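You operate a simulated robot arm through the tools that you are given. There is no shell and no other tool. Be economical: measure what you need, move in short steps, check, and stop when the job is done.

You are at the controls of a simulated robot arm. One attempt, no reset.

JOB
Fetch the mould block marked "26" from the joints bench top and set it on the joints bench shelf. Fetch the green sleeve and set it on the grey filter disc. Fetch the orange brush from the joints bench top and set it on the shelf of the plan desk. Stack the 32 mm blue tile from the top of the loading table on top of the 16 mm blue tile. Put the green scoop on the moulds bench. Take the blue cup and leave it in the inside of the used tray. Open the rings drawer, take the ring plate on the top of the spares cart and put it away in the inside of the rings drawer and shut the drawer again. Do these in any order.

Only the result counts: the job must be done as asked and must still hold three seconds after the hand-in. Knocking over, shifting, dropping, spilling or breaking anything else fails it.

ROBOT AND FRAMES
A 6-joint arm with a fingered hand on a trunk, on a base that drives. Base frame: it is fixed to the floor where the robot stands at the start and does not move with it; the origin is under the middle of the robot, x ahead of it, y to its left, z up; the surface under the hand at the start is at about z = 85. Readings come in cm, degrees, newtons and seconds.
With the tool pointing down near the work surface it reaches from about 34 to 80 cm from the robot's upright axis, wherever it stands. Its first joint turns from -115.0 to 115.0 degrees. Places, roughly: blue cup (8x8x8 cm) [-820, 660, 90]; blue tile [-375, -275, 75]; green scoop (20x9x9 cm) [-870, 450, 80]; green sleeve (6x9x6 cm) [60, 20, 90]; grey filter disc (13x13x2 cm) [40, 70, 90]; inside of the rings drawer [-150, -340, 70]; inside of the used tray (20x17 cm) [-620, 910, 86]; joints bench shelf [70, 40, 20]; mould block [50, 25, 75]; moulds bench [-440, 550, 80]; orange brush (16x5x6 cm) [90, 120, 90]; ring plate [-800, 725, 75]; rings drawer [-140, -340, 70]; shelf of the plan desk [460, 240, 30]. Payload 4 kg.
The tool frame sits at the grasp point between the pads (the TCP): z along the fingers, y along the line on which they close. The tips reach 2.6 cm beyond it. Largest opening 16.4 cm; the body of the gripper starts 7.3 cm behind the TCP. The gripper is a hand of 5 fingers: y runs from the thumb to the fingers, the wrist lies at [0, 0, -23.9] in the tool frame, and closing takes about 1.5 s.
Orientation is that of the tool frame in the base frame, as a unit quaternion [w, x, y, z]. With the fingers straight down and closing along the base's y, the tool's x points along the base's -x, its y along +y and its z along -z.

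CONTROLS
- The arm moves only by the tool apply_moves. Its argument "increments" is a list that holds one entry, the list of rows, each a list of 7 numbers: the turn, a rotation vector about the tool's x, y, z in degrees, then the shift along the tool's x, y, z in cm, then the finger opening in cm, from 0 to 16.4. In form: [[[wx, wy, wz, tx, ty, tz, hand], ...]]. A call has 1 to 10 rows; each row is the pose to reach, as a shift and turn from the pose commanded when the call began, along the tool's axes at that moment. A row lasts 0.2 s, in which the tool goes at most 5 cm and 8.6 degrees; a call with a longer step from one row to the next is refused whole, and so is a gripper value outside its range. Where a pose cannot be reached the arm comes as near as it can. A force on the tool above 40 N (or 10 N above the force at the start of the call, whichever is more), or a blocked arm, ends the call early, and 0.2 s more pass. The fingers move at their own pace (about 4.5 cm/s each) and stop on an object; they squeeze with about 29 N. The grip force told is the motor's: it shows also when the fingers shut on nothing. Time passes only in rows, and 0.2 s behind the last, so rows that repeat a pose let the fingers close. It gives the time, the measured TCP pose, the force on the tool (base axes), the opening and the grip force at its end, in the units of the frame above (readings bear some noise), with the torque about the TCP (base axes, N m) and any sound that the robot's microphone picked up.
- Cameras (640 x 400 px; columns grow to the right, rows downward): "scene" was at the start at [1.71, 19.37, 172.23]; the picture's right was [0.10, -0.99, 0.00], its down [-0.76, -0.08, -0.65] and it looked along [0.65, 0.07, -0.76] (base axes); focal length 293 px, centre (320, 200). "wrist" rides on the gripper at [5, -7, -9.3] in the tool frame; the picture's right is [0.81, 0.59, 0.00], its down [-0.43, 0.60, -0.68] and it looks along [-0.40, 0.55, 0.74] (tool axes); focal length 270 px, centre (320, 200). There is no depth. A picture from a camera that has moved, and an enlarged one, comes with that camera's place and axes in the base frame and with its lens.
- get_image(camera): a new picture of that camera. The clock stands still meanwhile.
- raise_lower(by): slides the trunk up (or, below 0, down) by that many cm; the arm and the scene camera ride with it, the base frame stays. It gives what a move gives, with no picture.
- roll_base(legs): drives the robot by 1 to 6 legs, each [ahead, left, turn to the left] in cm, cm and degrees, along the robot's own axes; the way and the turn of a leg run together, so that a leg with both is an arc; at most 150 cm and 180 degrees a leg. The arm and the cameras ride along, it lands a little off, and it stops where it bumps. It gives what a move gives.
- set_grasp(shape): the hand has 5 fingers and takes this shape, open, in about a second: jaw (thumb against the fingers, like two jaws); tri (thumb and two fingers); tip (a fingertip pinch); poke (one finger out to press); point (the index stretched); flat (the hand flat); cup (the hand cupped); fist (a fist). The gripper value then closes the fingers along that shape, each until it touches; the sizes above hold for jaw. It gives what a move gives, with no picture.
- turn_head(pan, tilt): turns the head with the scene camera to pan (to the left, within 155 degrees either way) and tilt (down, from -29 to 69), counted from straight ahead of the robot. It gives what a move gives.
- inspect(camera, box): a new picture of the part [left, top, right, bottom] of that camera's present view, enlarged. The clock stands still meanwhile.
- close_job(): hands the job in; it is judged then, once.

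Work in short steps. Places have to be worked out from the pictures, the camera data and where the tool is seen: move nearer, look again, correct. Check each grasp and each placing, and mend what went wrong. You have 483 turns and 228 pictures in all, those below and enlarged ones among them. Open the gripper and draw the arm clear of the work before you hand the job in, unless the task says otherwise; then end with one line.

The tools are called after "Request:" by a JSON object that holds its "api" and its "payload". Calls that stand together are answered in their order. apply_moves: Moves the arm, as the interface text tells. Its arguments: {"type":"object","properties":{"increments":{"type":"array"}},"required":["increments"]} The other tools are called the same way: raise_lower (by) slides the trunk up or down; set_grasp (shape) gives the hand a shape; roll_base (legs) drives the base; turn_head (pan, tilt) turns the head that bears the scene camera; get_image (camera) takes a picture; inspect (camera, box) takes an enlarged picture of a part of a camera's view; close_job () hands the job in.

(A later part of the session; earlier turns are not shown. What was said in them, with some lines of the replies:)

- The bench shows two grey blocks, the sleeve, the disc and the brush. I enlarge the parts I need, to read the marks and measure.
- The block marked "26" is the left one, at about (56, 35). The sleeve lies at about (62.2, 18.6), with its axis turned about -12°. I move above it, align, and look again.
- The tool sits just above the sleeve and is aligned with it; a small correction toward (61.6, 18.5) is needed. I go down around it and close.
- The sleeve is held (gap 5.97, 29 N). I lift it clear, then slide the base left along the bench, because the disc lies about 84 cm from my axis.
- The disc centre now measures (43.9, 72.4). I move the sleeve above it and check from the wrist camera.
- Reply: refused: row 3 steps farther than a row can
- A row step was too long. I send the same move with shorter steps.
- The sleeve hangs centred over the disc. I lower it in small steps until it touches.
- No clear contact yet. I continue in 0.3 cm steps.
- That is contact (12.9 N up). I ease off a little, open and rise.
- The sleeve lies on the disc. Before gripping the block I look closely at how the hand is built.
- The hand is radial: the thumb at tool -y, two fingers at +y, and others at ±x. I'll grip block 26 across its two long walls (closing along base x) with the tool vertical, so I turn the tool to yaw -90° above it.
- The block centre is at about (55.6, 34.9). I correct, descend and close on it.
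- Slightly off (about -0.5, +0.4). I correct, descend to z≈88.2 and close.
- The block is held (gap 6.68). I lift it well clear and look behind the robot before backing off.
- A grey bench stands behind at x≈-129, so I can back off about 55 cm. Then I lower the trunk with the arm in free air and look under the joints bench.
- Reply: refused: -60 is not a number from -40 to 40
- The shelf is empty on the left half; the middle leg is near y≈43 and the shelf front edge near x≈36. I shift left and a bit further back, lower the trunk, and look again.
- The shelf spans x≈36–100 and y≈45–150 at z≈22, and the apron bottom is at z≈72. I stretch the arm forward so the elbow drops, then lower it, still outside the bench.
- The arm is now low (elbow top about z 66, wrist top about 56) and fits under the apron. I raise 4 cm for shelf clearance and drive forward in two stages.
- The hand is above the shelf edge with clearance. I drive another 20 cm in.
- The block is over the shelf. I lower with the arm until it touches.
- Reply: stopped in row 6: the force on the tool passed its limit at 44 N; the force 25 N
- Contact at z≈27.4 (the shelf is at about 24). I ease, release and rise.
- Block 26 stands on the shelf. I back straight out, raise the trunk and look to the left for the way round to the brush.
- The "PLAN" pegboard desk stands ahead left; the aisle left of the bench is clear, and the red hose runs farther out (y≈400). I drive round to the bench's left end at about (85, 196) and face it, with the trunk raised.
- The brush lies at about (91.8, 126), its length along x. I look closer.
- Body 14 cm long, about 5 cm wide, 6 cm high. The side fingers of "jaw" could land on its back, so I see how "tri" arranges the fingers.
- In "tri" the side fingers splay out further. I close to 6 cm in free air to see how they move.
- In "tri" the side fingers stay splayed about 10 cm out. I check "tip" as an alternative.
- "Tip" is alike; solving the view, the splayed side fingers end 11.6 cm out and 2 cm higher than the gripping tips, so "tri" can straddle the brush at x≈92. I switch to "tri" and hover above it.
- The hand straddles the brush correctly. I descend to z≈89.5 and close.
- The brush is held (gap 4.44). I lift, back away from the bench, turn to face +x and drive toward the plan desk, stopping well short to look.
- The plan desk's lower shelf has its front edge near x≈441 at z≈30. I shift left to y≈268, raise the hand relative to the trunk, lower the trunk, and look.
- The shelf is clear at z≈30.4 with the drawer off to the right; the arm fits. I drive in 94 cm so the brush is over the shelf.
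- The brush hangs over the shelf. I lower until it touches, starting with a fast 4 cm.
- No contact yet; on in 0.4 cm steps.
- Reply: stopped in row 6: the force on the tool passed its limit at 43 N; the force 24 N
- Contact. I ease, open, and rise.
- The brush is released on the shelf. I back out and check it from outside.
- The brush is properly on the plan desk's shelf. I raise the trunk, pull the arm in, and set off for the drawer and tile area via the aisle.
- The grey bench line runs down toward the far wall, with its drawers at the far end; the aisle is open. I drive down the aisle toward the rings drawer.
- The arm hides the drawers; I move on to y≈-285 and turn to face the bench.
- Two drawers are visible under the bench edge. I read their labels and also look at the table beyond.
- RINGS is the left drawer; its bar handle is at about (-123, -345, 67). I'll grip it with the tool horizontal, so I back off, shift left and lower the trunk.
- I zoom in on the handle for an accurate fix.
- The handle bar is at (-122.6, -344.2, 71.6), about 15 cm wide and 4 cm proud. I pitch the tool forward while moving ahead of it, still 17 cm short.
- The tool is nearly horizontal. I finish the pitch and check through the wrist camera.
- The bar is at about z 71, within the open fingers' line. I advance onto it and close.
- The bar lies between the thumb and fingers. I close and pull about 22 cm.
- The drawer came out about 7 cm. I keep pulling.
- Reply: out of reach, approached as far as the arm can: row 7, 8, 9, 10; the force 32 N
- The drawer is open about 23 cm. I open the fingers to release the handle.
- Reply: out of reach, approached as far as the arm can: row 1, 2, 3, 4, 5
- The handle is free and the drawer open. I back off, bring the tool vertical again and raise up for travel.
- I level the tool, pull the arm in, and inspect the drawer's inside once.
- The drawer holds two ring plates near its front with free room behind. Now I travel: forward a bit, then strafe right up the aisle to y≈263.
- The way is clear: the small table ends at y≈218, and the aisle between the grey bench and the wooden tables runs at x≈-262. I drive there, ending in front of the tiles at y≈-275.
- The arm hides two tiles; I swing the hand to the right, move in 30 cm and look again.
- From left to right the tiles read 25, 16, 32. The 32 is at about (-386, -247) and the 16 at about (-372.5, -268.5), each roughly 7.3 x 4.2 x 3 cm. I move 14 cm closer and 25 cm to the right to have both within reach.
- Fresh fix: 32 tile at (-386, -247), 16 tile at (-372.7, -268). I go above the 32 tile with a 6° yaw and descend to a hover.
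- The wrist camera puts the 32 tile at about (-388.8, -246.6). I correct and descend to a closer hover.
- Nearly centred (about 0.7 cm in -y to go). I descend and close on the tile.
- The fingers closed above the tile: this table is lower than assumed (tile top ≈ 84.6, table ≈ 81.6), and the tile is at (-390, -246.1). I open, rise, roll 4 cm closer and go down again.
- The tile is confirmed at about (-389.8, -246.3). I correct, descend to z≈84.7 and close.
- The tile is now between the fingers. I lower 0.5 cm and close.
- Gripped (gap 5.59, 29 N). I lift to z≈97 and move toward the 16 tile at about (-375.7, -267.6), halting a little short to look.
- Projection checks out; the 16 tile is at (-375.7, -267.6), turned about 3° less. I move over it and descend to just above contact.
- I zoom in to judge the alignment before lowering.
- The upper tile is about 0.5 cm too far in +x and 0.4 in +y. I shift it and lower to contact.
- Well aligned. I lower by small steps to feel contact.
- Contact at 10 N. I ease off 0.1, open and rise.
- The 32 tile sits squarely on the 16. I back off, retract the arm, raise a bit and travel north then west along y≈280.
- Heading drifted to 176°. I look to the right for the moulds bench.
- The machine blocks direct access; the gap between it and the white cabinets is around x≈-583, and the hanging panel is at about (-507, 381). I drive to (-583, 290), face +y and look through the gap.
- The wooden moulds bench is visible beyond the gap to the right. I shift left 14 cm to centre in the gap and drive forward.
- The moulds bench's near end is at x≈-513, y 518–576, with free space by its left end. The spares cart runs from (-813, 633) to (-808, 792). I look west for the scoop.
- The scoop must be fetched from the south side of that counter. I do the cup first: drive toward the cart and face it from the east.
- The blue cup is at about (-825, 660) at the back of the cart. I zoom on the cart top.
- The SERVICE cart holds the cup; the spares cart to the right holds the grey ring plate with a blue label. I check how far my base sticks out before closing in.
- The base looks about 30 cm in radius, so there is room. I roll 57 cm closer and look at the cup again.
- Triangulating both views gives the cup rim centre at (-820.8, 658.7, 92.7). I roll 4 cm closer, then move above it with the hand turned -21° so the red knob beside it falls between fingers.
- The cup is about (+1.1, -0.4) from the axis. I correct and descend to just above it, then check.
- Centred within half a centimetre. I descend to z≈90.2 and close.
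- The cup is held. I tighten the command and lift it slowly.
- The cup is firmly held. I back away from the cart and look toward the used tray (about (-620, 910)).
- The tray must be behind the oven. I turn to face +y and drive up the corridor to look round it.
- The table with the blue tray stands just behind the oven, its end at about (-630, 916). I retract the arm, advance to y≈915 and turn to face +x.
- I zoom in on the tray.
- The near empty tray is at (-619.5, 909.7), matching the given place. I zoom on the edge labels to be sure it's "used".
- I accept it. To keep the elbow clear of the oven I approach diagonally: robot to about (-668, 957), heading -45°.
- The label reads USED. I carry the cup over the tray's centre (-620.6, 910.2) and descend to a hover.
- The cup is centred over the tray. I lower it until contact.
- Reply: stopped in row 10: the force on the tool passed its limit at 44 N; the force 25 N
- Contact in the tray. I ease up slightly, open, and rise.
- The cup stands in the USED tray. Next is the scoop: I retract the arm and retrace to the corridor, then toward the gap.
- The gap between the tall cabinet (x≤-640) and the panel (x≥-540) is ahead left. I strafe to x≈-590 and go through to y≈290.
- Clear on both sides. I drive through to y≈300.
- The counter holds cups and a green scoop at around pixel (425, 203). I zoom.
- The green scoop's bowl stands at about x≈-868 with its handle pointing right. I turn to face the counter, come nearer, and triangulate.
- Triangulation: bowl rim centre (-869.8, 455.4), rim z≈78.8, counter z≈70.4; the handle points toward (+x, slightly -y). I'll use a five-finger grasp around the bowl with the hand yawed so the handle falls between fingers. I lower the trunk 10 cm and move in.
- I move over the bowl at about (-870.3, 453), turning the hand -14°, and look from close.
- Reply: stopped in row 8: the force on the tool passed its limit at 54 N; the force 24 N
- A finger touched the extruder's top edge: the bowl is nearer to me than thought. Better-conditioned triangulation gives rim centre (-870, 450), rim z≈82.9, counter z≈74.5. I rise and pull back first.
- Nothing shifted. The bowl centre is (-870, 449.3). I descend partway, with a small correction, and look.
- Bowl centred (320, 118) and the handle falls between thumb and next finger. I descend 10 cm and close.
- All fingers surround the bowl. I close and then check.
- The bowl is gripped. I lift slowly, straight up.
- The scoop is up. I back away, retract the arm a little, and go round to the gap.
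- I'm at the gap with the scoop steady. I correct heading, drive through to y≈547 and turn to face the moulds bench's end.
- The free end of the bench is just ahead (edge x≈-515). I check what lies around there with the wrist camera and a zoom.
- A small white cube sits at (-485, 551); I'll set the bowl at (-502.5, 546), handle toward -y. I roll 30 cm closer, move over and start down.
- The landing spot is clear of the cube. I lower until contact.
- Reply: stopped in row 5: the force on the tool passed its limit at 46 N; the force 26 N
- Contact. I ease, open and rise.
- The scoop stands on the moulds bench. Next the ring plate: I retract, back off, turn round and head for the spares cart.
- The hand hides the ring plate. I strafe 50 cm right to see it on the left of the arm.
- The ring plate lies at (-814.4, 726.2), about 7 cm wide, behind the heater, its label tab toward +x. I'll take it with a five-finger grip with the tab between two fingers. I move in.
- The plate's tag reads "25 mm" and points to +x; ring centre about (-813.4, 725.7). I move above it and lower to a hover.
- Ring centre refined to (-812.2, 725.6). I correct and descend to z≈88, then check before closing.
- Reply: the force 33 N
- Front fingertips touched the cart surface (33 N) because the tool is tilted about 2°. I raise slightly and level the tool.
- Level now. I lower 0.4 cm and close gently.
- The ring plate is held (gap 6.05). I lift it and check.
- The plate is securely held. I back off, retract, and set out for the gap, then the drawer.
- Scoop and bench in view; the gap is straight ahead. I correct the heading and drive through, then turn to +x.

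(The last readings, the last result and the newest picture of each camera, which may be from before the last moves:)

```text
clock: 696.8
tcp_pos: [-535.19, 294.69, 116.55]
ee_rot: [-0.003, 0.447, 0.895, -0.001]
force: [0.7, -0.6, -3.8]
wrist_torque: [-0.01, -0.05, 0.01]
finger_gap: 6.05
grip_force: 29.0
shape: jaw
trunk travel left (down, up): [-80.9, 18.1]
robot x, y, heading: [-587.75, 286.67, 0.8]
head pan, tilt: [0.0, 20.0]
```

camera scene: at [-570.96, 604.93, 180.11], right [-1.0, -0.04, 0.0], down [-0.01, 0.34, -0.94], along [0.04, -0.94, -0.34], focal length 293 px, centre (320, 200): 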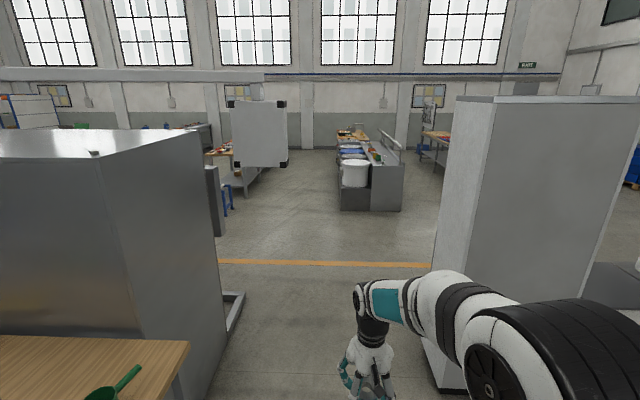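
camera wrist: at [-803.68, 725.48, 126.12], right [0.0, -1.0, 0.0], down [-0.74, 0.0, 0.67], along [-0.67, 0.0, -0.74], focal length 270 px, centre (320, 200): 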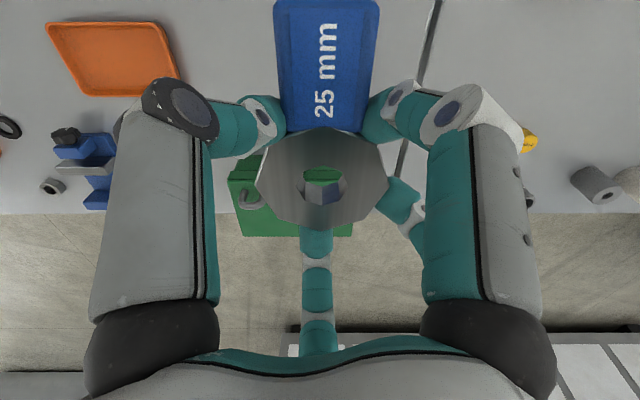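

Now along y≈287 to x≈-48, then turn to face -y.

Request:
{"api": "roll_base", "payload": {"legs": [[0, 0, -0.8], [150, 0, 0], [150, 0, 0], [150, 0, 0], [90, 0, 0], [0, 0, -90]]}}

Request:
{"api": "turn_head", "payload": {"pan": 0, "tilt": 20}}

Request:
{"api": "get_image", "payload": {"camera": "scene"}}

```text
clock: 726.8
tcp_pos: [-41.88, 222.87, 116.71]
ee_rot: [-0.002, 0.955, 0.295, 0.001]
force: [0.9, -0.6, -4.2]
wrist_torque: [-0.05, 0.02, 0.02]
finger_gap: 6.01
grip_force: 28.9
shape: jaw
trunk travel left (down, up): [-80.9, 18.1]
robot x, y, heading: [-47.59, 275.67, -91.5]
head pan, tilt: [0.0, 20.0]
```

```text
clock: 727.4
tcp_pos: [-41.99, 222.99, 116.57]
ee_rot: [-0.004, 0.955, 0.295, 0.001]
force: [0.2, -0.1, -3.8]
wrist_torque: [-0.08, 0.03, 0.0]
finger_gap: 5.99
grip_force: 29.1
shape: jaw
trunk travel left (down, up): [-80.9, 18.1]
robot x, y, heading: [-47.92, 276.18, -91.9]
head pan, tilt: [0.0, 20.0]
```

```text
69 pictures are left
camera scene: at [-29.41, 271.82, 180.11], right [-1.0, 0.03, 0.0], down [0.01, 0.34, -0.94], along [-0.03, -0.94, -0.34], focal length 293 px, centre (320, 200)
```

scene: 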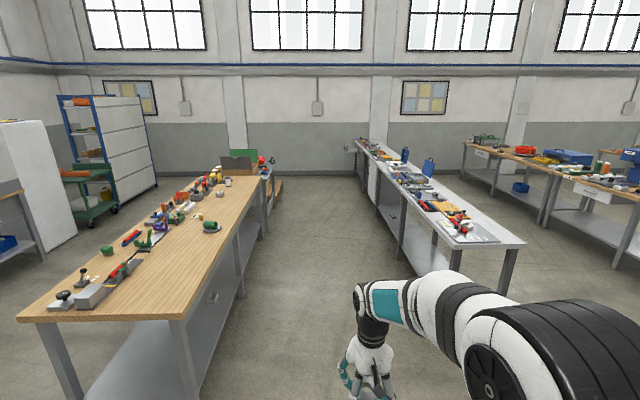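

The aisle is clear (and the sleeve still sits on the disc). I drive down to y≈-300 and turn toward the drawer.

Request:
{"api": "roll_base", "payload": {"legs": [[0, 0, 1.9], [150, 0, 0], [150, 0, 0], [150, 0, 0], [125, 0, 0]]}}

Request:
{"api": "roll_base", "payload": {"legs": [[0, 12, 0], [0, 0, -90]]}}

Request:
{"api": "turn_head", "payload": {"pan": 0, "tilt": 45}}

Request:
{"api": "get_image", "payload": {"camera": "scene"}}

```text
clock: 755.6
tcp_pos: [-38.26, -360.65, 116.73]
ee_rot: [-0.004, 0.951, 0.311, 0.003]
force: [-0.1, -0.2, -3.0]
wrist_torque: [-0.09, -0.01, -0.02]
finger_gap: 6.01
grip_force: 28.6
shape: jaw
trunk travel left (down, up): [-80.9, 18.1]
robot x, y, heading: [-46.37, -307.88, -89.5]
head pan, tilt: [0.0, 20.0]
```

```text
clock: 760.6
tcp_pos: [-86.51, -316.41, 116.69]
ee_rot: [-0.002, 0.895, -0.446, 0.004]
force: [0.1, 0.2, -3.5]
wrist_torque: [0.02, 0.04, -0.01]
finger_gap: 6.0
grip_force: 29.0
shape: jaw
trunk travel left (down, up): [-80.9, 18.1]
robot x, y, heading: [-33.9, -308.34, -179.3]
head pan, tilt: [0.0, 20.0]
```

```text
clock: 761.5
tcp_pos: [-86.59, -316.37, 116.72]
ee_rot: [-0.002, 0.895, -0.446, 0.004]
force: [0.3, 0.4, -3.4]
wrist_torque: [0.03, 0.05, 0.0]
finger_gap: 5.98
grip_force: 29.3
shape: jaw
trunk travel left (down, up): [-80.9, 18.1]
robot x, y, heading: [-34.02, -308.15, -179.4]
head pan, tilt: [0.0, 45.0]
```

```text
68 pictures are left
camera scene: at [-36.1, -326.62, 176.25], right [-0.01, 1.0, 0.0], down [0.71, 0.01, -0.71], along [-0.71, -0.01, -0.71], focal length 293 px, centre (320, 200)
```

scene: 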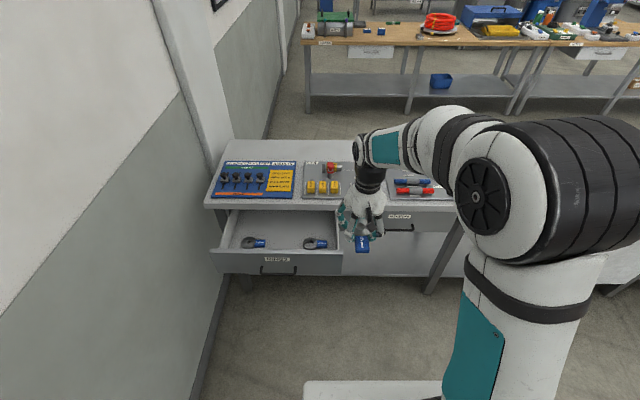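

Request:
{"api": "inspect", "payload": {"camera": "scene", "box": [205, 195, 365, 295]}}

```text
4.00 times, centred on (285, 245) of scene
camera zoom: at [-36.1, -326.62, 176.25], right [-0.01, 1.0, 0.0], down [0.71, 0.01, -0.71], along [-0.71, -0.01, -0.71], focal length 1173 px, centre (460, 20)
```

zoom: 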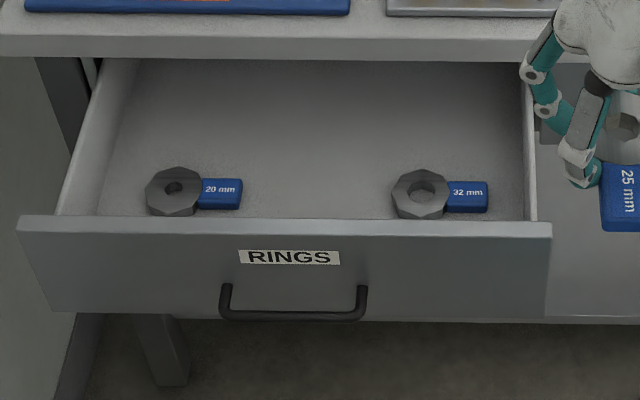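

The drawer opening is x -123.5…-105; its front panel top is at z≈80, so the wrist camera must not be over it. I'll turn the hand +90° so tag and camera point to +y, and place the plate between the 20 and 32 plates at about (-114.5, -346). First the rotation in the air.

Request:
{"api": "apply_moves", "payload": {"increments": [[[0, 0, -8.4, 0, 0, 0, 3], [0, 0, -16.8, 0, 0, 0, 3], [0, 0, -25.2, 0, 0, 0, 3], [0, 0, -33.6, 0, 0, 0, 3], [0, 0, -42, 0, 0, 0, 3], [0, 0, -50.4, 0, 0, 0, 3], [0, 0, -58.8, 0, 0, 0, 3], [0, 0, -67.2, 0, 0, 0, 3], [0, 0, -75.6, 0, 0, 0, 3], [0, 0, -84, 0, 0, 0, 3]]]}}

Request:
{"api": "apply_moves", "payload": {"increments": [[[0, 0, -7.5, 0, 0, 0, 3], [0, 0, -7.5, 0, 0, 0, 3]]]}}

Request:
{"api": "roll_base", "payload": {"legs": [[0, 22, -0.6]]}}

Request:
{"api": "get_image", "payload": {"camera": "scene"}}

Request:
{"api": "get_image", "payload": {"camera": "wrist"}}

```text
clock: 763.7
tcp_pos: [-86.67, -316.27, 116.7]
ee_rot: [0.001, 0.964, 0.268, 0.003]
force: [0.3, -0.3, -3.9]
wrist_torque: [-0.09, 0.03, 0.01]
finger_gap: 5.99
grip_force: 29.7
shape: jaw
trunk travel left (down, up): [-80.9, 18.1]
robot x, y, heading: [-34.39, -307.76, -179.3]
head pan, tilt: [0.0, 45.0]
```

```text
clock: 764.3
tcp_pos: [-86.68, -316.35, 116.65]
ee_rot: [0.001, 0.944, 0.331, 0.004]
force: [-0.4, 0.0, -3.2]
wrist_torque: [-0.06, 0.01, -0.02]
finger_gap: 5.98
grip_force: 28.7
shape: jaw
trunk travel left (down, up): [-80.9, 18.1]
robot x, y, heading: [-34.36, -307.9, -179.4]
head pan, tilt: [0.0, 45.0]
```

```text
clock: 766.0
tcp_pos: [-86.64, -338.19, 116.68]
ee_rot: [0.0, 0.946, 0.325, 0.004]
force: [0.3, -0.9, -2.8]
wrist_torque: [-0.07, 0.0, 0.01]
finger_gap: 6.0
grip_force: 28.8
shape: jaw
trunk travel left (down, up): [-80.9, 18.1]
robot x, y, heading: [-33.92, -330.04, -179.8]
head pan, tilt: [0.0, 45.0]
```

```text
66 pictures are left
camera scene: at [-36.09, -348.97, 176.23], right [0.0, 1.0, 0.0], down [0.71, 0.0, -0.71], along [-0.71, 0.0, -0.71], focal length 293 px, centre (320, 200)
```

scene: 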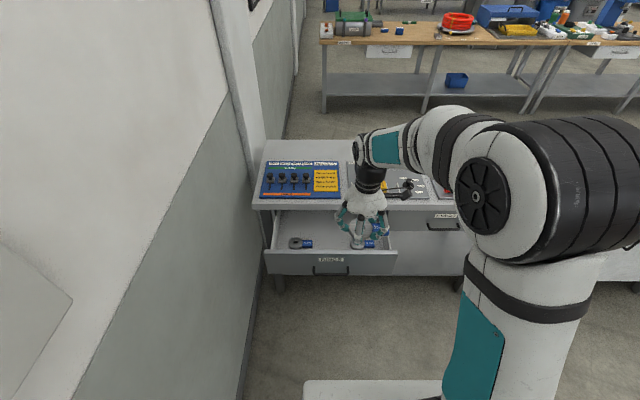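

```text
65 pictures are left
camera wrist: at [-86.89, -329.58, 126.06], right [1.0, 0.03, 0.01], down [0.02, -0.74, 0.68], along [0.03, -0.68, -0.74], focal length 270 px, centre (320, 200)
```

wrist: 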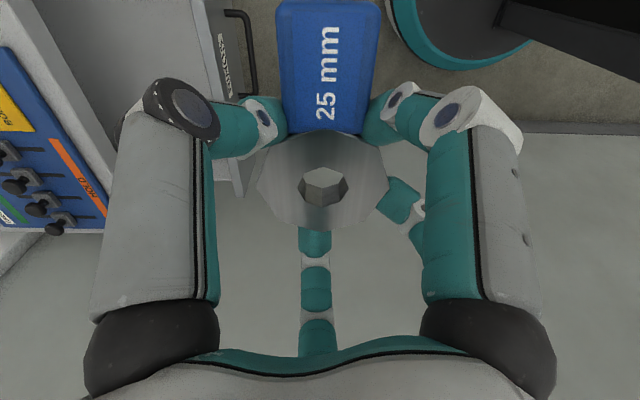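

The tag points to +y. I roll 13 cm forward, bring the plate over the target (-114.5, -346), and lower the trunk 25 cm to look.

Request:
{"api": "roll_base", "payload": {"legs": [[13, 0, -0.2]]}}

Request:
{"api": "inspect", "payload": {"camera": "scene", "box": [240, 200, 400, 300]}}

```text
clock: 767.3
tcp_pos: [-99.87, -337.72, 116.56]
ee_rot: [0.002, 0.946, 0.323, 0.004]
force: [0.5, 0.1, -3.6]
wrist_torque: [-0.05, 0.0, 0.02]
finger_gap: 5.97
grip_force: 29.0
shape: jaw
trunk travel left (down, up): [-80.9, 18.1]
robot x, y, heading: [-47.05, -330.5, 180.3]
head pan, tilt: [0.0, 45.0]
```

```text
4.00 times, centred on (320, 250) of scene
camera zoom: at [-49.5, -348.84, 176.24], right [0.0, 1.0, 0.0], down [0.71, 0.0, -0.71], along [-0.71, 0.0, -0.71], focal length 1173 px, centre (320, 0)
```

zoom: 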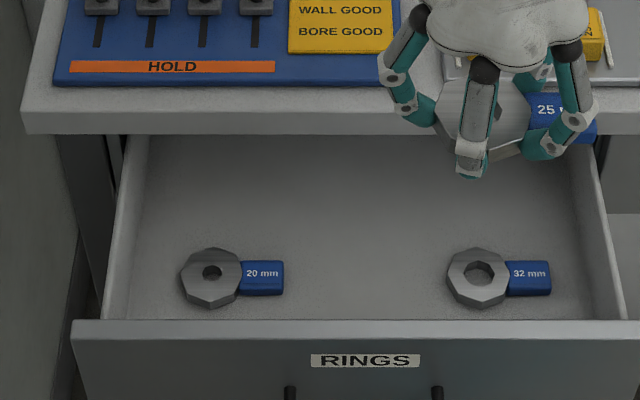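

Measured: the 20's tag ends at y≈-352.6, the 32's ring starts at y≈-335.5, panel inner face x≈-104, bench edge x≈-125. Target ring centre (-115, -345.8). I move over it and lower.

Request:
{"api": "apply_moves", "payload": {"increments": [[[0, 0, 0, -4.2, -0.7, 0, 3], [0, 0, 0, -8.4, -1.4, 0, 3], [0, 0, 0, -12.6, -2.1, 0, 3], [0, 0, 0, -16.9, -2.8, 0, 3], [0, 0, 0, -16.9, -2.8, 0, 3]]]}}

Request:
{"api": "raise_lower", "payload": {"by": -24}}

Request:
{"api": "get_image", "payload": {"camera": "wrist"}}

Request:
{"api": "get_image", "payload": {"camera": "scene"}}

```text
clock: 768.5
tcp_pos: [-114.74, -345.9, 116.53]
ee_rot: [0.001, 0.946, 0.323, 0.004]
force: [0.0, 0.0, -4.3]
wrist_torque: [-0.07, 0.03, 0.01]
finger_gap: 6.01
grip_force: 29.4
shape: jaw
trunk travel left (down, up): [-80.9, 18.1]
robot x, y, heading: [-46.98, -330.7, 180.2]
head pan, tilt: [0.0, 45.0]
```

```text
clock: 771.0
tcp_pos: [-114.95, -346.03, 92.5]
ee_rot: [0.002, 0.946, 0.323, 0.004]
force: [-0.2, 0.0, -4.2]
wrist_torque: [-0.07, 0.0, 0.0]
finger_gap: 5.98
grip_force: 29.6
shape: jaw
trunk travel left (down, up): [-56.9, 42.1]
robot x, y, heading: [-46.87, -330.34, 180.0]
head pan, tilt: [0.0, 45.0]
```

```text
63 pictures are left
camera wrist: at [-115.16, -337.38, 101.88], right [1.0, 0.03, 0.01], down [0.02, -0.74, 0.68], along [0.03, -0.68, -0.74], focal length 270 px, centre (320, 200)
```

wrist: 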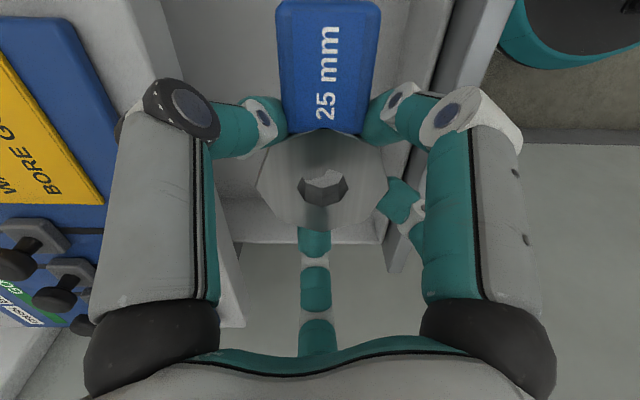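

```text
62 pictures are left
camera scene: at [-49.3, -348.84, 152.25], right [0.0, 1.0, 0.0], down [0.71, 0.0, -0.71], along [-0.71, 0.0, -0.71], focal length 293 px, centre (320, 200)
```

scene: 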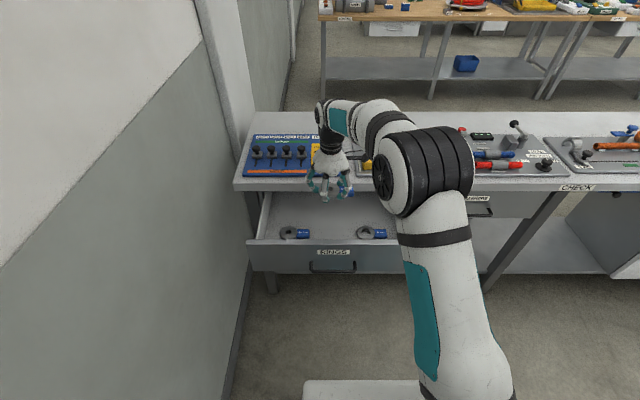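

The hand is centred between bench edge and drawer front. I descend with the arm to z≈75 and look.

Request:
{"api": "apply_moves", "payload": {"increments": [[[0, 0, 0, 0, 0, 4, 3], [0, 0, 0, 0, 0, 8, 3], [0, 0, 0, 0, 0, 12, 3], [0, 0, 0, 0, 0, 15, 3], [0, 0, 0, 0, 0, 17, 3], [0, 0, 0, 0, 0, 17, 3]]]}}

Request:
{"api": "get_image", "payload": {"camera": "wrist"}}

Request:
{"api": "inspect", "payload": {"camera": "scene", "box": [240, 150, 420, 265]}}

```text
clock: 772.4
tcp_pos: [-114.9, -345.82, 75.43]
ee_rot: [0.002, 0.946, 0.323, 0.004]
force: [0.0, 0.0, -3.1]
wrist_torque: [-0.04, 0.03, 0.01]
finger_gap: 5.97
grip_force: 28.6
shape: jaw
trunk travel left (down, up): [-56.9, 42.1]
robot x, y, heading: [-47.12, -330.42, 179.8]
head pan, tilt: [0.0, 45.0]
```

```text
61 pictures are left
camera wrist: at [-115.13, -337.34, 84.87], right [1.0, 0.03, 0.01], down [0.02, -0.74, 0.68], along [0.03, -0.68, -0.74], focal length 270 px, centre (320, 200)
```

wrist: 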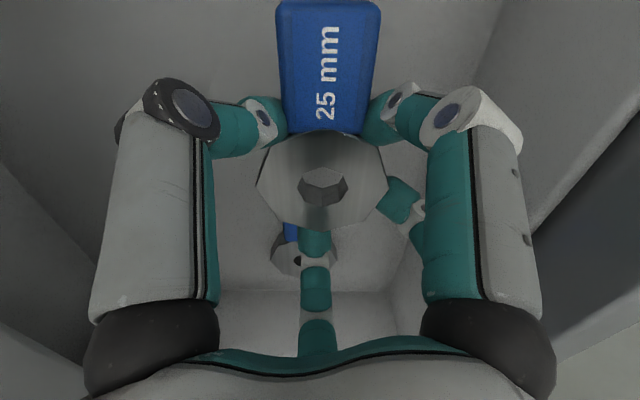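

```text
3.48 times, centred on (330, 208) of scene
camera zoom: at [-49.31, -348.85, 152.25], right [0.0, 1.0, 0.0], down [0.71, 0.0, -0.71], along [-0.71, 0.0, -0.71], focal length 1020 px, centre (285, 174)
```

zoom: 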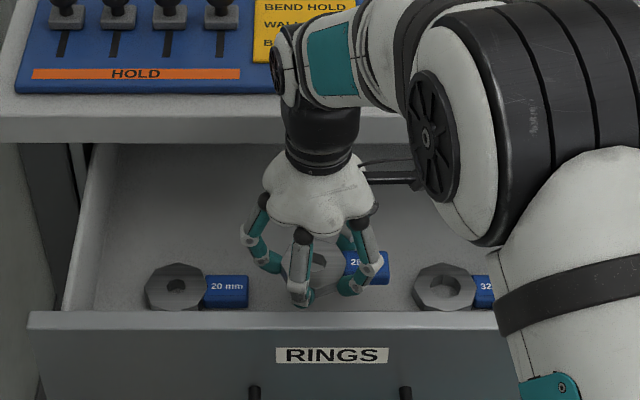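

The plate hangs between the two others. I lower gently until it touches the drawer floor.

Request:
{"api": "apply_moves", "payload": {"increments": [[[0, 0, 0, 0, 0, 2, 3], [0, 0, 0, 0, 0, 3.5, 3], [0, 0, 0, 0, 0, 4.2, 3], [0, 0, 0, 0, 0, 4.8, 3], [0, 0, 0, 0, 0, 5.4, 3], [0, 0, 0, 0, 0, 6, 3], [0, 0, 0, 0, 0, 6.5, 3], [0, 0, 0, 0, 0, 7, 3]]]}}

Request:
{"api": "inspect", "payload": {"camera": "scene", "box": [240, 150, 420, 265]}}

```text
clock: 774.0
tcp_pos: [-115.29, -345.93, 69.94]
ee_rot: [0.0, 0.946, 0.324, -0.003]
force: [-2.4, 2.7, 17.6]
wrist_torque: [0.56, -0.45, 0.08]
finger_gap: 6.07
grip_force: 29.1
shape: jaw
trunk travel left (down, up): [-56.9, 42.1]
robot x, y, heading: [-47.07, -330.44, 180.1]
head pan, tilt: [0.0, 45.0]
stopped in row 7: the force on the tool passed its limit at 44 N (the readings are from after the stop); the commanded pose is now the measured one
```

```text
3.48 times, centred on (330, 208) of scene
camera zoom: at [-49.19, -348.78, 152.27], right [0.0, 1.0, 0.0], down [0.71, 0.0, -0.71], along [-0.71, 0.0, -0.71], focal length 1020 px, centre (285, 174)
```

zoom: 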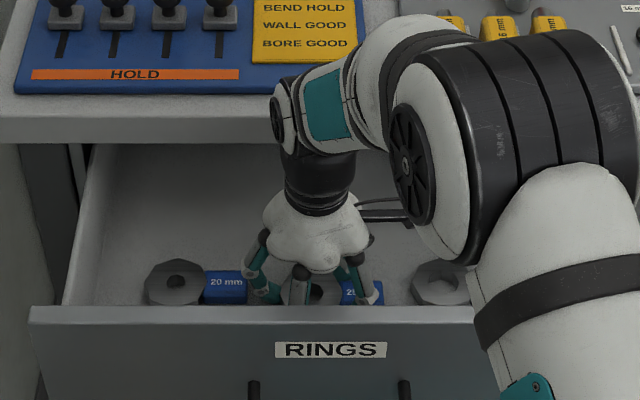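

Contact with the drawer floor. I ease, open only to 8.5 cm, and rise straight up.

Request:
{"api": "apply_moves", "payload": {"increments": [[[0, 0, 0, 0, 0, -0.2, 3], [0, 0, 0, 0, 0, -0.2, 7], [0, 0, 0, 0, 0, -0.2, 8.3], [0, 0, 0, 0, 0, -0.2, 8.3], [0, 0, 0, 0, 0, -0.2, 8.3], [0, 0, 0, 0, 0, -2, 8.3], [0, 0, 0, 0, 0, -6, 8.3], [0, 0, 0, 0, 0, -10, 8.3], [0, 0, 0, 0, 0, -15, 8.3], [0, 0, 0, 0, 0, -20, 8.3]]]}}

Request:
{"api": "raise_lower", "payload": {"by": 20}}

Request:
{"api": "get_image", "payload": {"camera": "wrist"}}

```text
clock: 776.1
tcp_pos: [-115.03, -346.0, 89.82]
ee_rot: [0.0, 0.946, 0.323, -0.001]
force: [-0.5, 0.0, 0.1]
wrist_torque: [0.0, 0.05, 0.02]
finger_gap: 8.26
grip_force: 0.0
shape: jaw
trunk travel left (down, up): [-56.9, 42.1]
robot x, y, heading: [-46.96, -330.28, 180.0]
head pan, tilt: [0.0, 45.0]
```

```text
clock: 778.3
tcp_pos: [-115.11, -346.1, 109.73]
ee_rot: [0.001, 0.946, 0.323, -0.001]
force: [0.2, 0.4, 0.1]
wrist_torque: [0.0, 0.0, -0.03]
finger_gap: 8.27
grip_force: 0.0
shape: jaw
trunk travel left (down, up): [-76.9, 22.1]
robot x, y, heading: [-47.16, -330.12, 179.8]
head pan, tilt: [0.0, 45.0]
```

```text
58 pictures are left
camera wrist: at [-115.33, -337.49, 119.1], right [1.0, 0.03, 0.0], down [0.02, -0.73, 0.68], along [0.02, -0.68, -0.73], focal length 270 px, centre (320, 200)
```

wrist: 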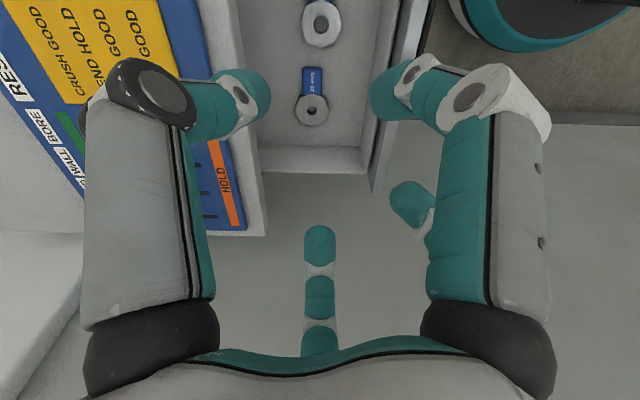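

The plate lies in the drawer beside the 20. Now I close the drawer: back off, turn the hand back to face forward, and close the fingers.

Request:
{"api": "roll_base", "payload": {"legs": [[-25, 0, 0]]}}

Request:
{"api": "apply_moves", "payload": {"increments": [[[0, 0, 8.5, 0, 0, 0, 6], [0, 0, 17, 0, 0, 0, 4], [0, 0, 25.5, 0, 0, 0, 0], [0, 0, 34, 0, 0, 0, 0], [0, 0, 42.5, 0, 0, 0, 0], [0, 0, 51, 0, 0, 0, 0], [0, 0, 59.5, 0, 0, 0, 0], [0, 0, 68, 0, 0, 0, 0], [0, 0, 76.5, 0, 0, 0, 0], [0, 0, 85, 0, 0, 0, 0]]]}}

Request:
{"api": "apply_moves", "payload": {"increments": [[[0, 0, 8.5, 0, 0, 0, 0], [0, 0, 17, 0, 0, 0, 0], [0, 0, 25.5, 0, 0, 0, 0], [0, 0, 34, 0, 0, 0, 0], [0, 0, 42.5, 0, 0, 0, 0], [0, 0, 42.5, 0, 0, 0, 0]]]}}

Request:
{"api": "get_image", "payload": {"camera": "scene"}}

```text
clock: 780.1
tcp_pos: [-89.83, -346.05, 109.71]
ee_rot: [0.001, 0.946, 0.323, -0.002]
force: [0.5, 0.6, -0.5]
wrist_torque: [0.0, 0.05, 0.01]
finger_gap: 8.27
grip_force: 0.1
shape: jaw
trunk travel left (down, up): [-76.9, 22.1]
robot x, y, heading: [-21.72, -330.92, 180.2]
head pan, tilt: [0.0, 45.0]
```

```text
clock: 782.4
tcp_pos: [-89.92, -346.07, 109.75]
ee_rot: [0.001, 0.916, -0.402, -0.001]
force: [0.3, 0.4, -0.6]
wrist_torque: [0.0, 0.05, 0.0]
finger_gap: 0.0
grip_force: 28.9
shape: jaw
trunk travel left (down, up): [-76.9, 22.1]
robot x, y, heading: [-21.83, -329.92, 179.7]
head pan, tilt: [0.0, 45.0]
```

```text
clock: 783.8
tcp_pos: [-89.92, -346.03, 109.74]
ee_rot: [0.001, 0.708, -0.707, 0.0]
force: [0.3, 0.2, -0.3]
wrist_torque: [0.01, -0.02, 0.01]
finger_gap: 0.0
grip_force: 29.5
shape: jaw
trunk travel left (down, up): [-76.9, 22.1]
robot x, y, heading: [-21.87, -330.12, 180.2]
head pan, tilt: [0.0, 45.0]
```

```text
57 pictures are left
camera scene: at [-24.12, -348.85, 172.25], right [0.0, 1.0, 0.0], down [0.71, 0.0, -0.71], along [-0.71, 0.0, -0.71], focal length 293 px, centre (320, 200)
```

scene: 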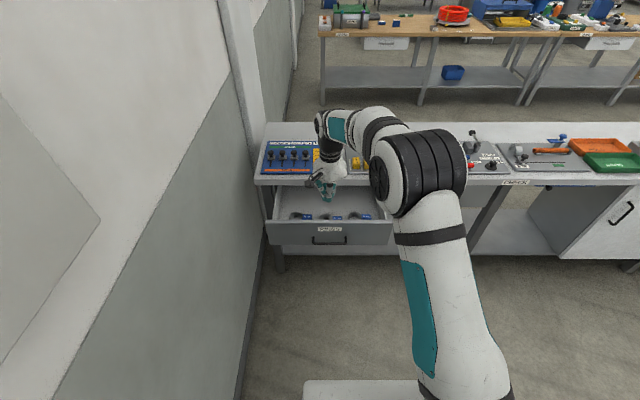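

Request:
{"api": "inspect", "payload": {"camera": "scene", "box": [250, 180, 410, 260]}}

```text
4.00 times, centred on (330, 220) of scene
camera zoom: at [-24.12, -348.85, 172.25], right [0.0, 1.0, 0.0], down [0.71, 0.0, -0.71], along [-0.71, 0.0, -0.71], focal length 1173 px, centre (280, 120)
```

zoom: 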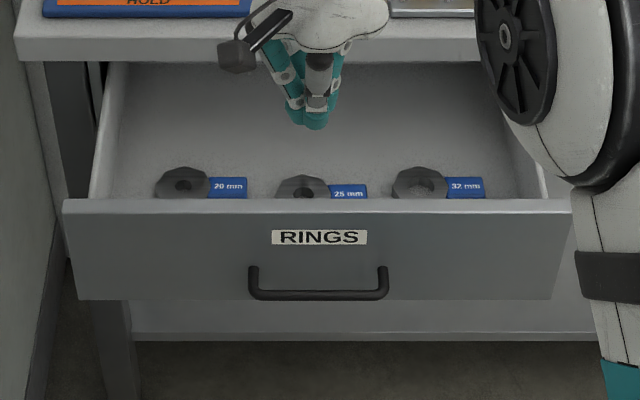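

All three ring plates lie flat in the drawer. I pull the hand back, shift to y≈-331 (beside the handle), lower the trunk, and pitch the tool forward.

Request:
{"api": "apply_moves", "payload": {"increments": [[[0, 0, 0, -3, -3.6, 0, 0], [0, 0, 0, -6, -7.2, 0, 0], [0, 0, 0, -9, -10.8, 0, 0], [0, 0, 0, -12, -14.4, 0, 0], [0, 0, 0, -15, -18, 0, 0], [0, 0, 0, -15, -18, 0, 0]]]}}

Request:
{"api": "raise_lower", "payload": {"by": -34}}

Request:
{"api": "apply_moves", "payload": {"increments": [[[-8.3, 0, 0, 0, 1.8, 0.4, 0], [-16.6, 0, 0, 0, 3.6, 0.8, 0], [-24.9, 0, 0, 0, 5.4, 1.2, 0], [-33.2, 0, 0, 0, 7.2, 1.6, 0], [-41.5, 0, 0, 0, 9, 2, 0], [-49.8, 0, 0, 0, 10.8, 2.3, 0], [-58.1, 0, 0, 0, 12.6, 2.6, 0], [-66.4, 0, 0, 0, 14.4, 2.9, 0], [-74.7, 0, 0, 0, 16.2, 3.2, 0], [-83, 0, 0, 0, 18, 3.2, 0]]]}}

Request:
{"api": "get_image", "payload": {"camera": "scene"}}

```text
clock: 785.1
tcp_pos: [-71.94, -330.79, 109.72]
ee_rot: [0.001, 0.708, -0.706, 0.001]
force: [-0.6, -0.6, -0.2]
wrist_torque: [0.01, 0.0, -0.01]
finger_gap: 0.02
grip_force: 29.1
shape: jaw
trunk travel left (down, up): [-76.9, 22.1]
robot x, y, heading: [-21.93, -330.16, 180.0]
head pan, tilt: [0.0, 45.0]
```

```text
clock: 788.5
tcp_pos: [-71.84, -330.85, 75.79]
ee_rot: [0.002, 0.709, -0.706, 0.0]
force: [-0.3, 0.3, -0.1]
wrist_torque: [0.03, 0.02, 0.01]
finger_gap: 0.0
grip_force: 29.1
shape: jaw
trunk travel left (down, up): [-42.9, 56.1]
robot x, y, heading: [-21.89, -330.73, 180.1]
head pan, tilt: [0.0, 45.0]
```

```text
clock: 790.7
tcp_pos: [-89.84, -330.74, 72.67]
ee_rot: [0.471, 0.529, -0.528, -0.468]
force: [0.2, 0.2, -0.1]
wrist_torque: [0.01, -0.02, 0.01]
finger_gap: 0.0
grip_force: 29.4
shape: jaw
trunk travel left (down, up): [-42.9, 56.1]
robot x, y, heading: [-22.16, -329.96, 179.9]
head pan, tilt: [0.0, 45.0]
```

```text
55 pictures are left
camera scene: at [-24.1, -348.84, 138.25], right [0.0, 1.0, 0.0], down [0.71, 0.0, -0.71], along [-0.71, 0.0, -0.71], focal length 293 px, centre (320, 200)
```

scene: 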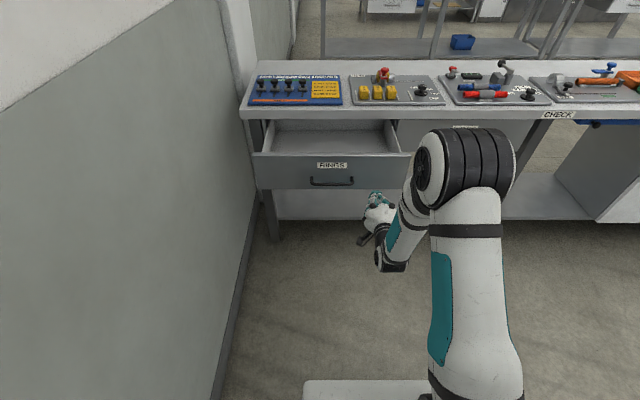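

The closed hand faces the panel beside the handle. I level it and push forward.

Request:
{"api": "apply_moves", "payload": {"increments": [[[-7, 0, 0, 0, 0, 2, 0], [-7, 0, 0, 0, 0, 5, 0], [-7, 0, 0, 0, 0, 8, 0], [-7, 0, 0, 0, 0, 10, 0], [-7, 0, 0, 0, 0, 12, 0], [-7, 0, 0, 0, 0, 14, 0], [-7, 0, 0, 0, 0, 16, 0], [-7, 0, 0, 0, 0, 18, 0], [-7, 0, 0, 0, 0, 20, 0], [-7, 0, 0, 0, 0, 20, 0]]]}}

Request:
{"api": "get_image", "payload": {"camera": "scene"}}

```text
clock: 792.9
tcp_pos: [-109.72, -331.01, 70.3]
ee_rot: [0.502, 0.5, -0.499, -0.499]
force: [0.9, 0.8, -0.3]
wrist_torque: [0.03, 0.04, -0.02]
finger_gap: 0.01
grip_force: 28.7
shape: jaw
trunk travel left (down, up): [-42.9, 56.1]
robot x, y, heading: [-21.97, -330.09, 180.1]
head pan, tilt: [0.0, 45.0]
```

```text
54 pictures are left
camera scene: at [-24.13, -348.84, 138.25], right [0.0, 1.0, 0.0], down [0.71, 0.0, -0.71], along [-0.71, 0.0, -0.71], focal length 293 px, centre (320, 200)
```

scene: 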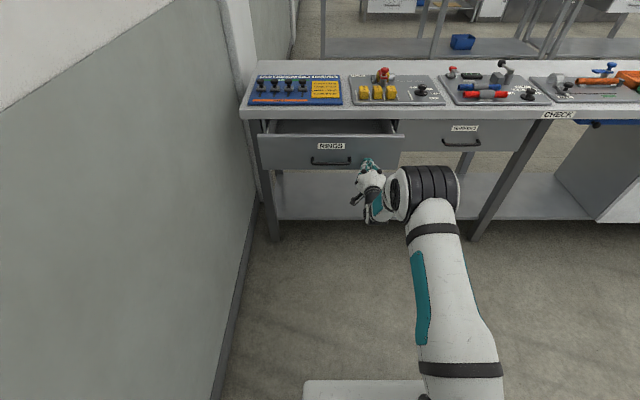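

The drawer is sliding in. I continue, gently near the end.

Request:
{"api": "apply_moves", "payload": {"increments": [[[0, 0, 0, 0, 0, 2, 0], [0, 0, 0, 0, 0, 4, 0], [0, 0, 0, 0, 0, 6, 0], [0, 0, 0, 0, 0, 8, 0], [0, 0, 0, 0, 0, 10, 0], [0, 0, 0, 0, 0, 11, 0], [0, 0, 0, 0, 0, 12, 0], [0, 0, 0, 0, 0, 13, 0], [0, 0, 0, 0, 0, 14, 0], [0, 0, 0, 0, 0, 15, 0]]]}}

Request:
{"api": "get_image", "payload": {"camera": "scene"}}

```text
clock: 794.8
tcp_pos: [-122.87, -331.02, 70.22]
ee_rot: [0.502, 0.5, -0.499, -0.499]
force: [35.0, -0.1, 7.1]
wrist_torque: [-0.03, 0.38, -0.1]
finger_gap: 0.02
grip_force: 29.1
shape: jaw
trunk travel left (down, up): [-42.9, 56.1]
robot x, y, heading: [-21.69, -330.23, 180.2]
head pan, tilt: [0.0, 45.0]
stopped in row 9: the force on the tool passed its limit at 59 N (the readings are from after the stop); the commanded pose is now the measured one
```

```text
53 pictures are left
camera scene: at [-23.58, -348.84, 138.28], right [0.0, 1.0, 0.0], down [0.7, 0.0, -0.71], along [-0.71, 0.0, -0.7], focal length 293 px, centre (320, 200)
```

scene: 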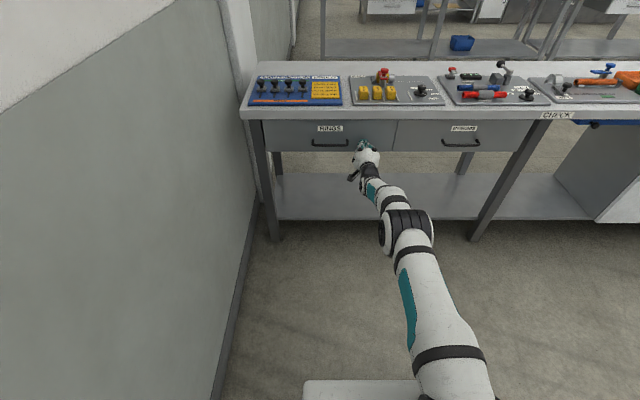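

The drawer hit its stop. I withdraw and verify it is flush.

Request:
{"api": "apply_moves", "payload": {"increments": [[[0, 0, 0, 0, 0, -2, 0], [0, 0, 0, 0, 0, -6, 0], [0, 0, 0, 0, 0, -10, 0], [0, 0, 0, 0, 0, -15, 0], [0, 0, 0, 0, 0, -20, 0], [0, 0, 0, 0, 0, -25, 4], [0, 0, 0, 0, 0, -28, 8], [0, 0, 0, 0, 0, -28, 8]]]}}

Request:
{"api": "roll_base", "payload": {"legs": [[-12, 0, 0]]}}

Request:
{"api": "inspect", "payload": {"camera": "scene", "box": [240, 70, 540, 230]}}

```text
clock: 796.6
tcp_pos: [-95.22, -330.9, 69.94]
ee_rot: [0.5, 0.501, -0.5, -0.498]
force: [-0.4, 0.0, -0.2]
wrist_torque: [-0.01, -0.01, 0.02]
finger_gap: 4.45
grip_force: 0.0
shape: jaw
trunk travel left (down, up): [-42.9, 56.1]
robot x, y, heading: [-21.85, -330.15, 180.1]
head pan, tilt: [0.0, 45.0]
```

```text
clock: 797.9
tcp_pos: [-83.33, -330.91, 69.83]
ee_rot: [0.5, 0.501, -0.501, -0.498]
force: [-0.5, 0.4, 0.3]
wrist_torque: [0.01, -0.02, 0.01]
finger_gap: 7.97
grip_force: 0.1
shape: jaw
trunk travel left (down, up): [-42.9, 56.1]
robot x, y, heading: [-9.77, -330.51, 179.9]
head pan, tilt: [0.0, 45.0]
```

```text
2.13 times, centred on (390, 150) of scene
camera zoom: at [-12.11, -348.86, 138.25], right [0.0, 1.0, 0.0], down [0.71, 0.0, -0.71], along [-0.71, 0.0, -0.71], focal length 626 px, centre (171, 307)
```

zoom: 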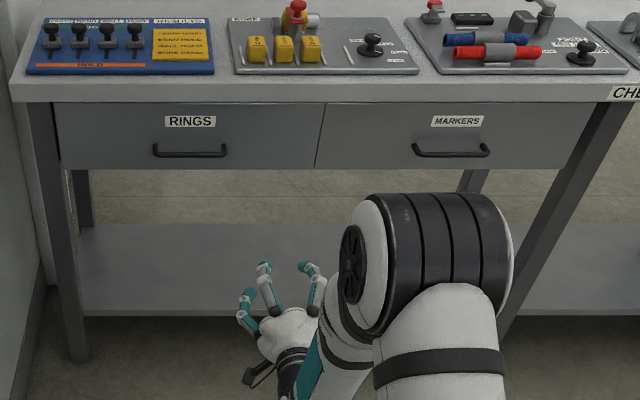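

The RINGS drawer is shut flush with its neighbour, the other six placings were checked after release, and the arm is clear with the hand open. I hand the job in.

Request:
{"api": "close_job", "payload": {}}

```text
The job is handed in.
```

All seven tasks are done and the job is handed in. I checked each placing after release and saw the rings drawer shut flush. One slip: a finger briefly pressed on the extruder top while I was reaching for the scoop, with no visible shift.
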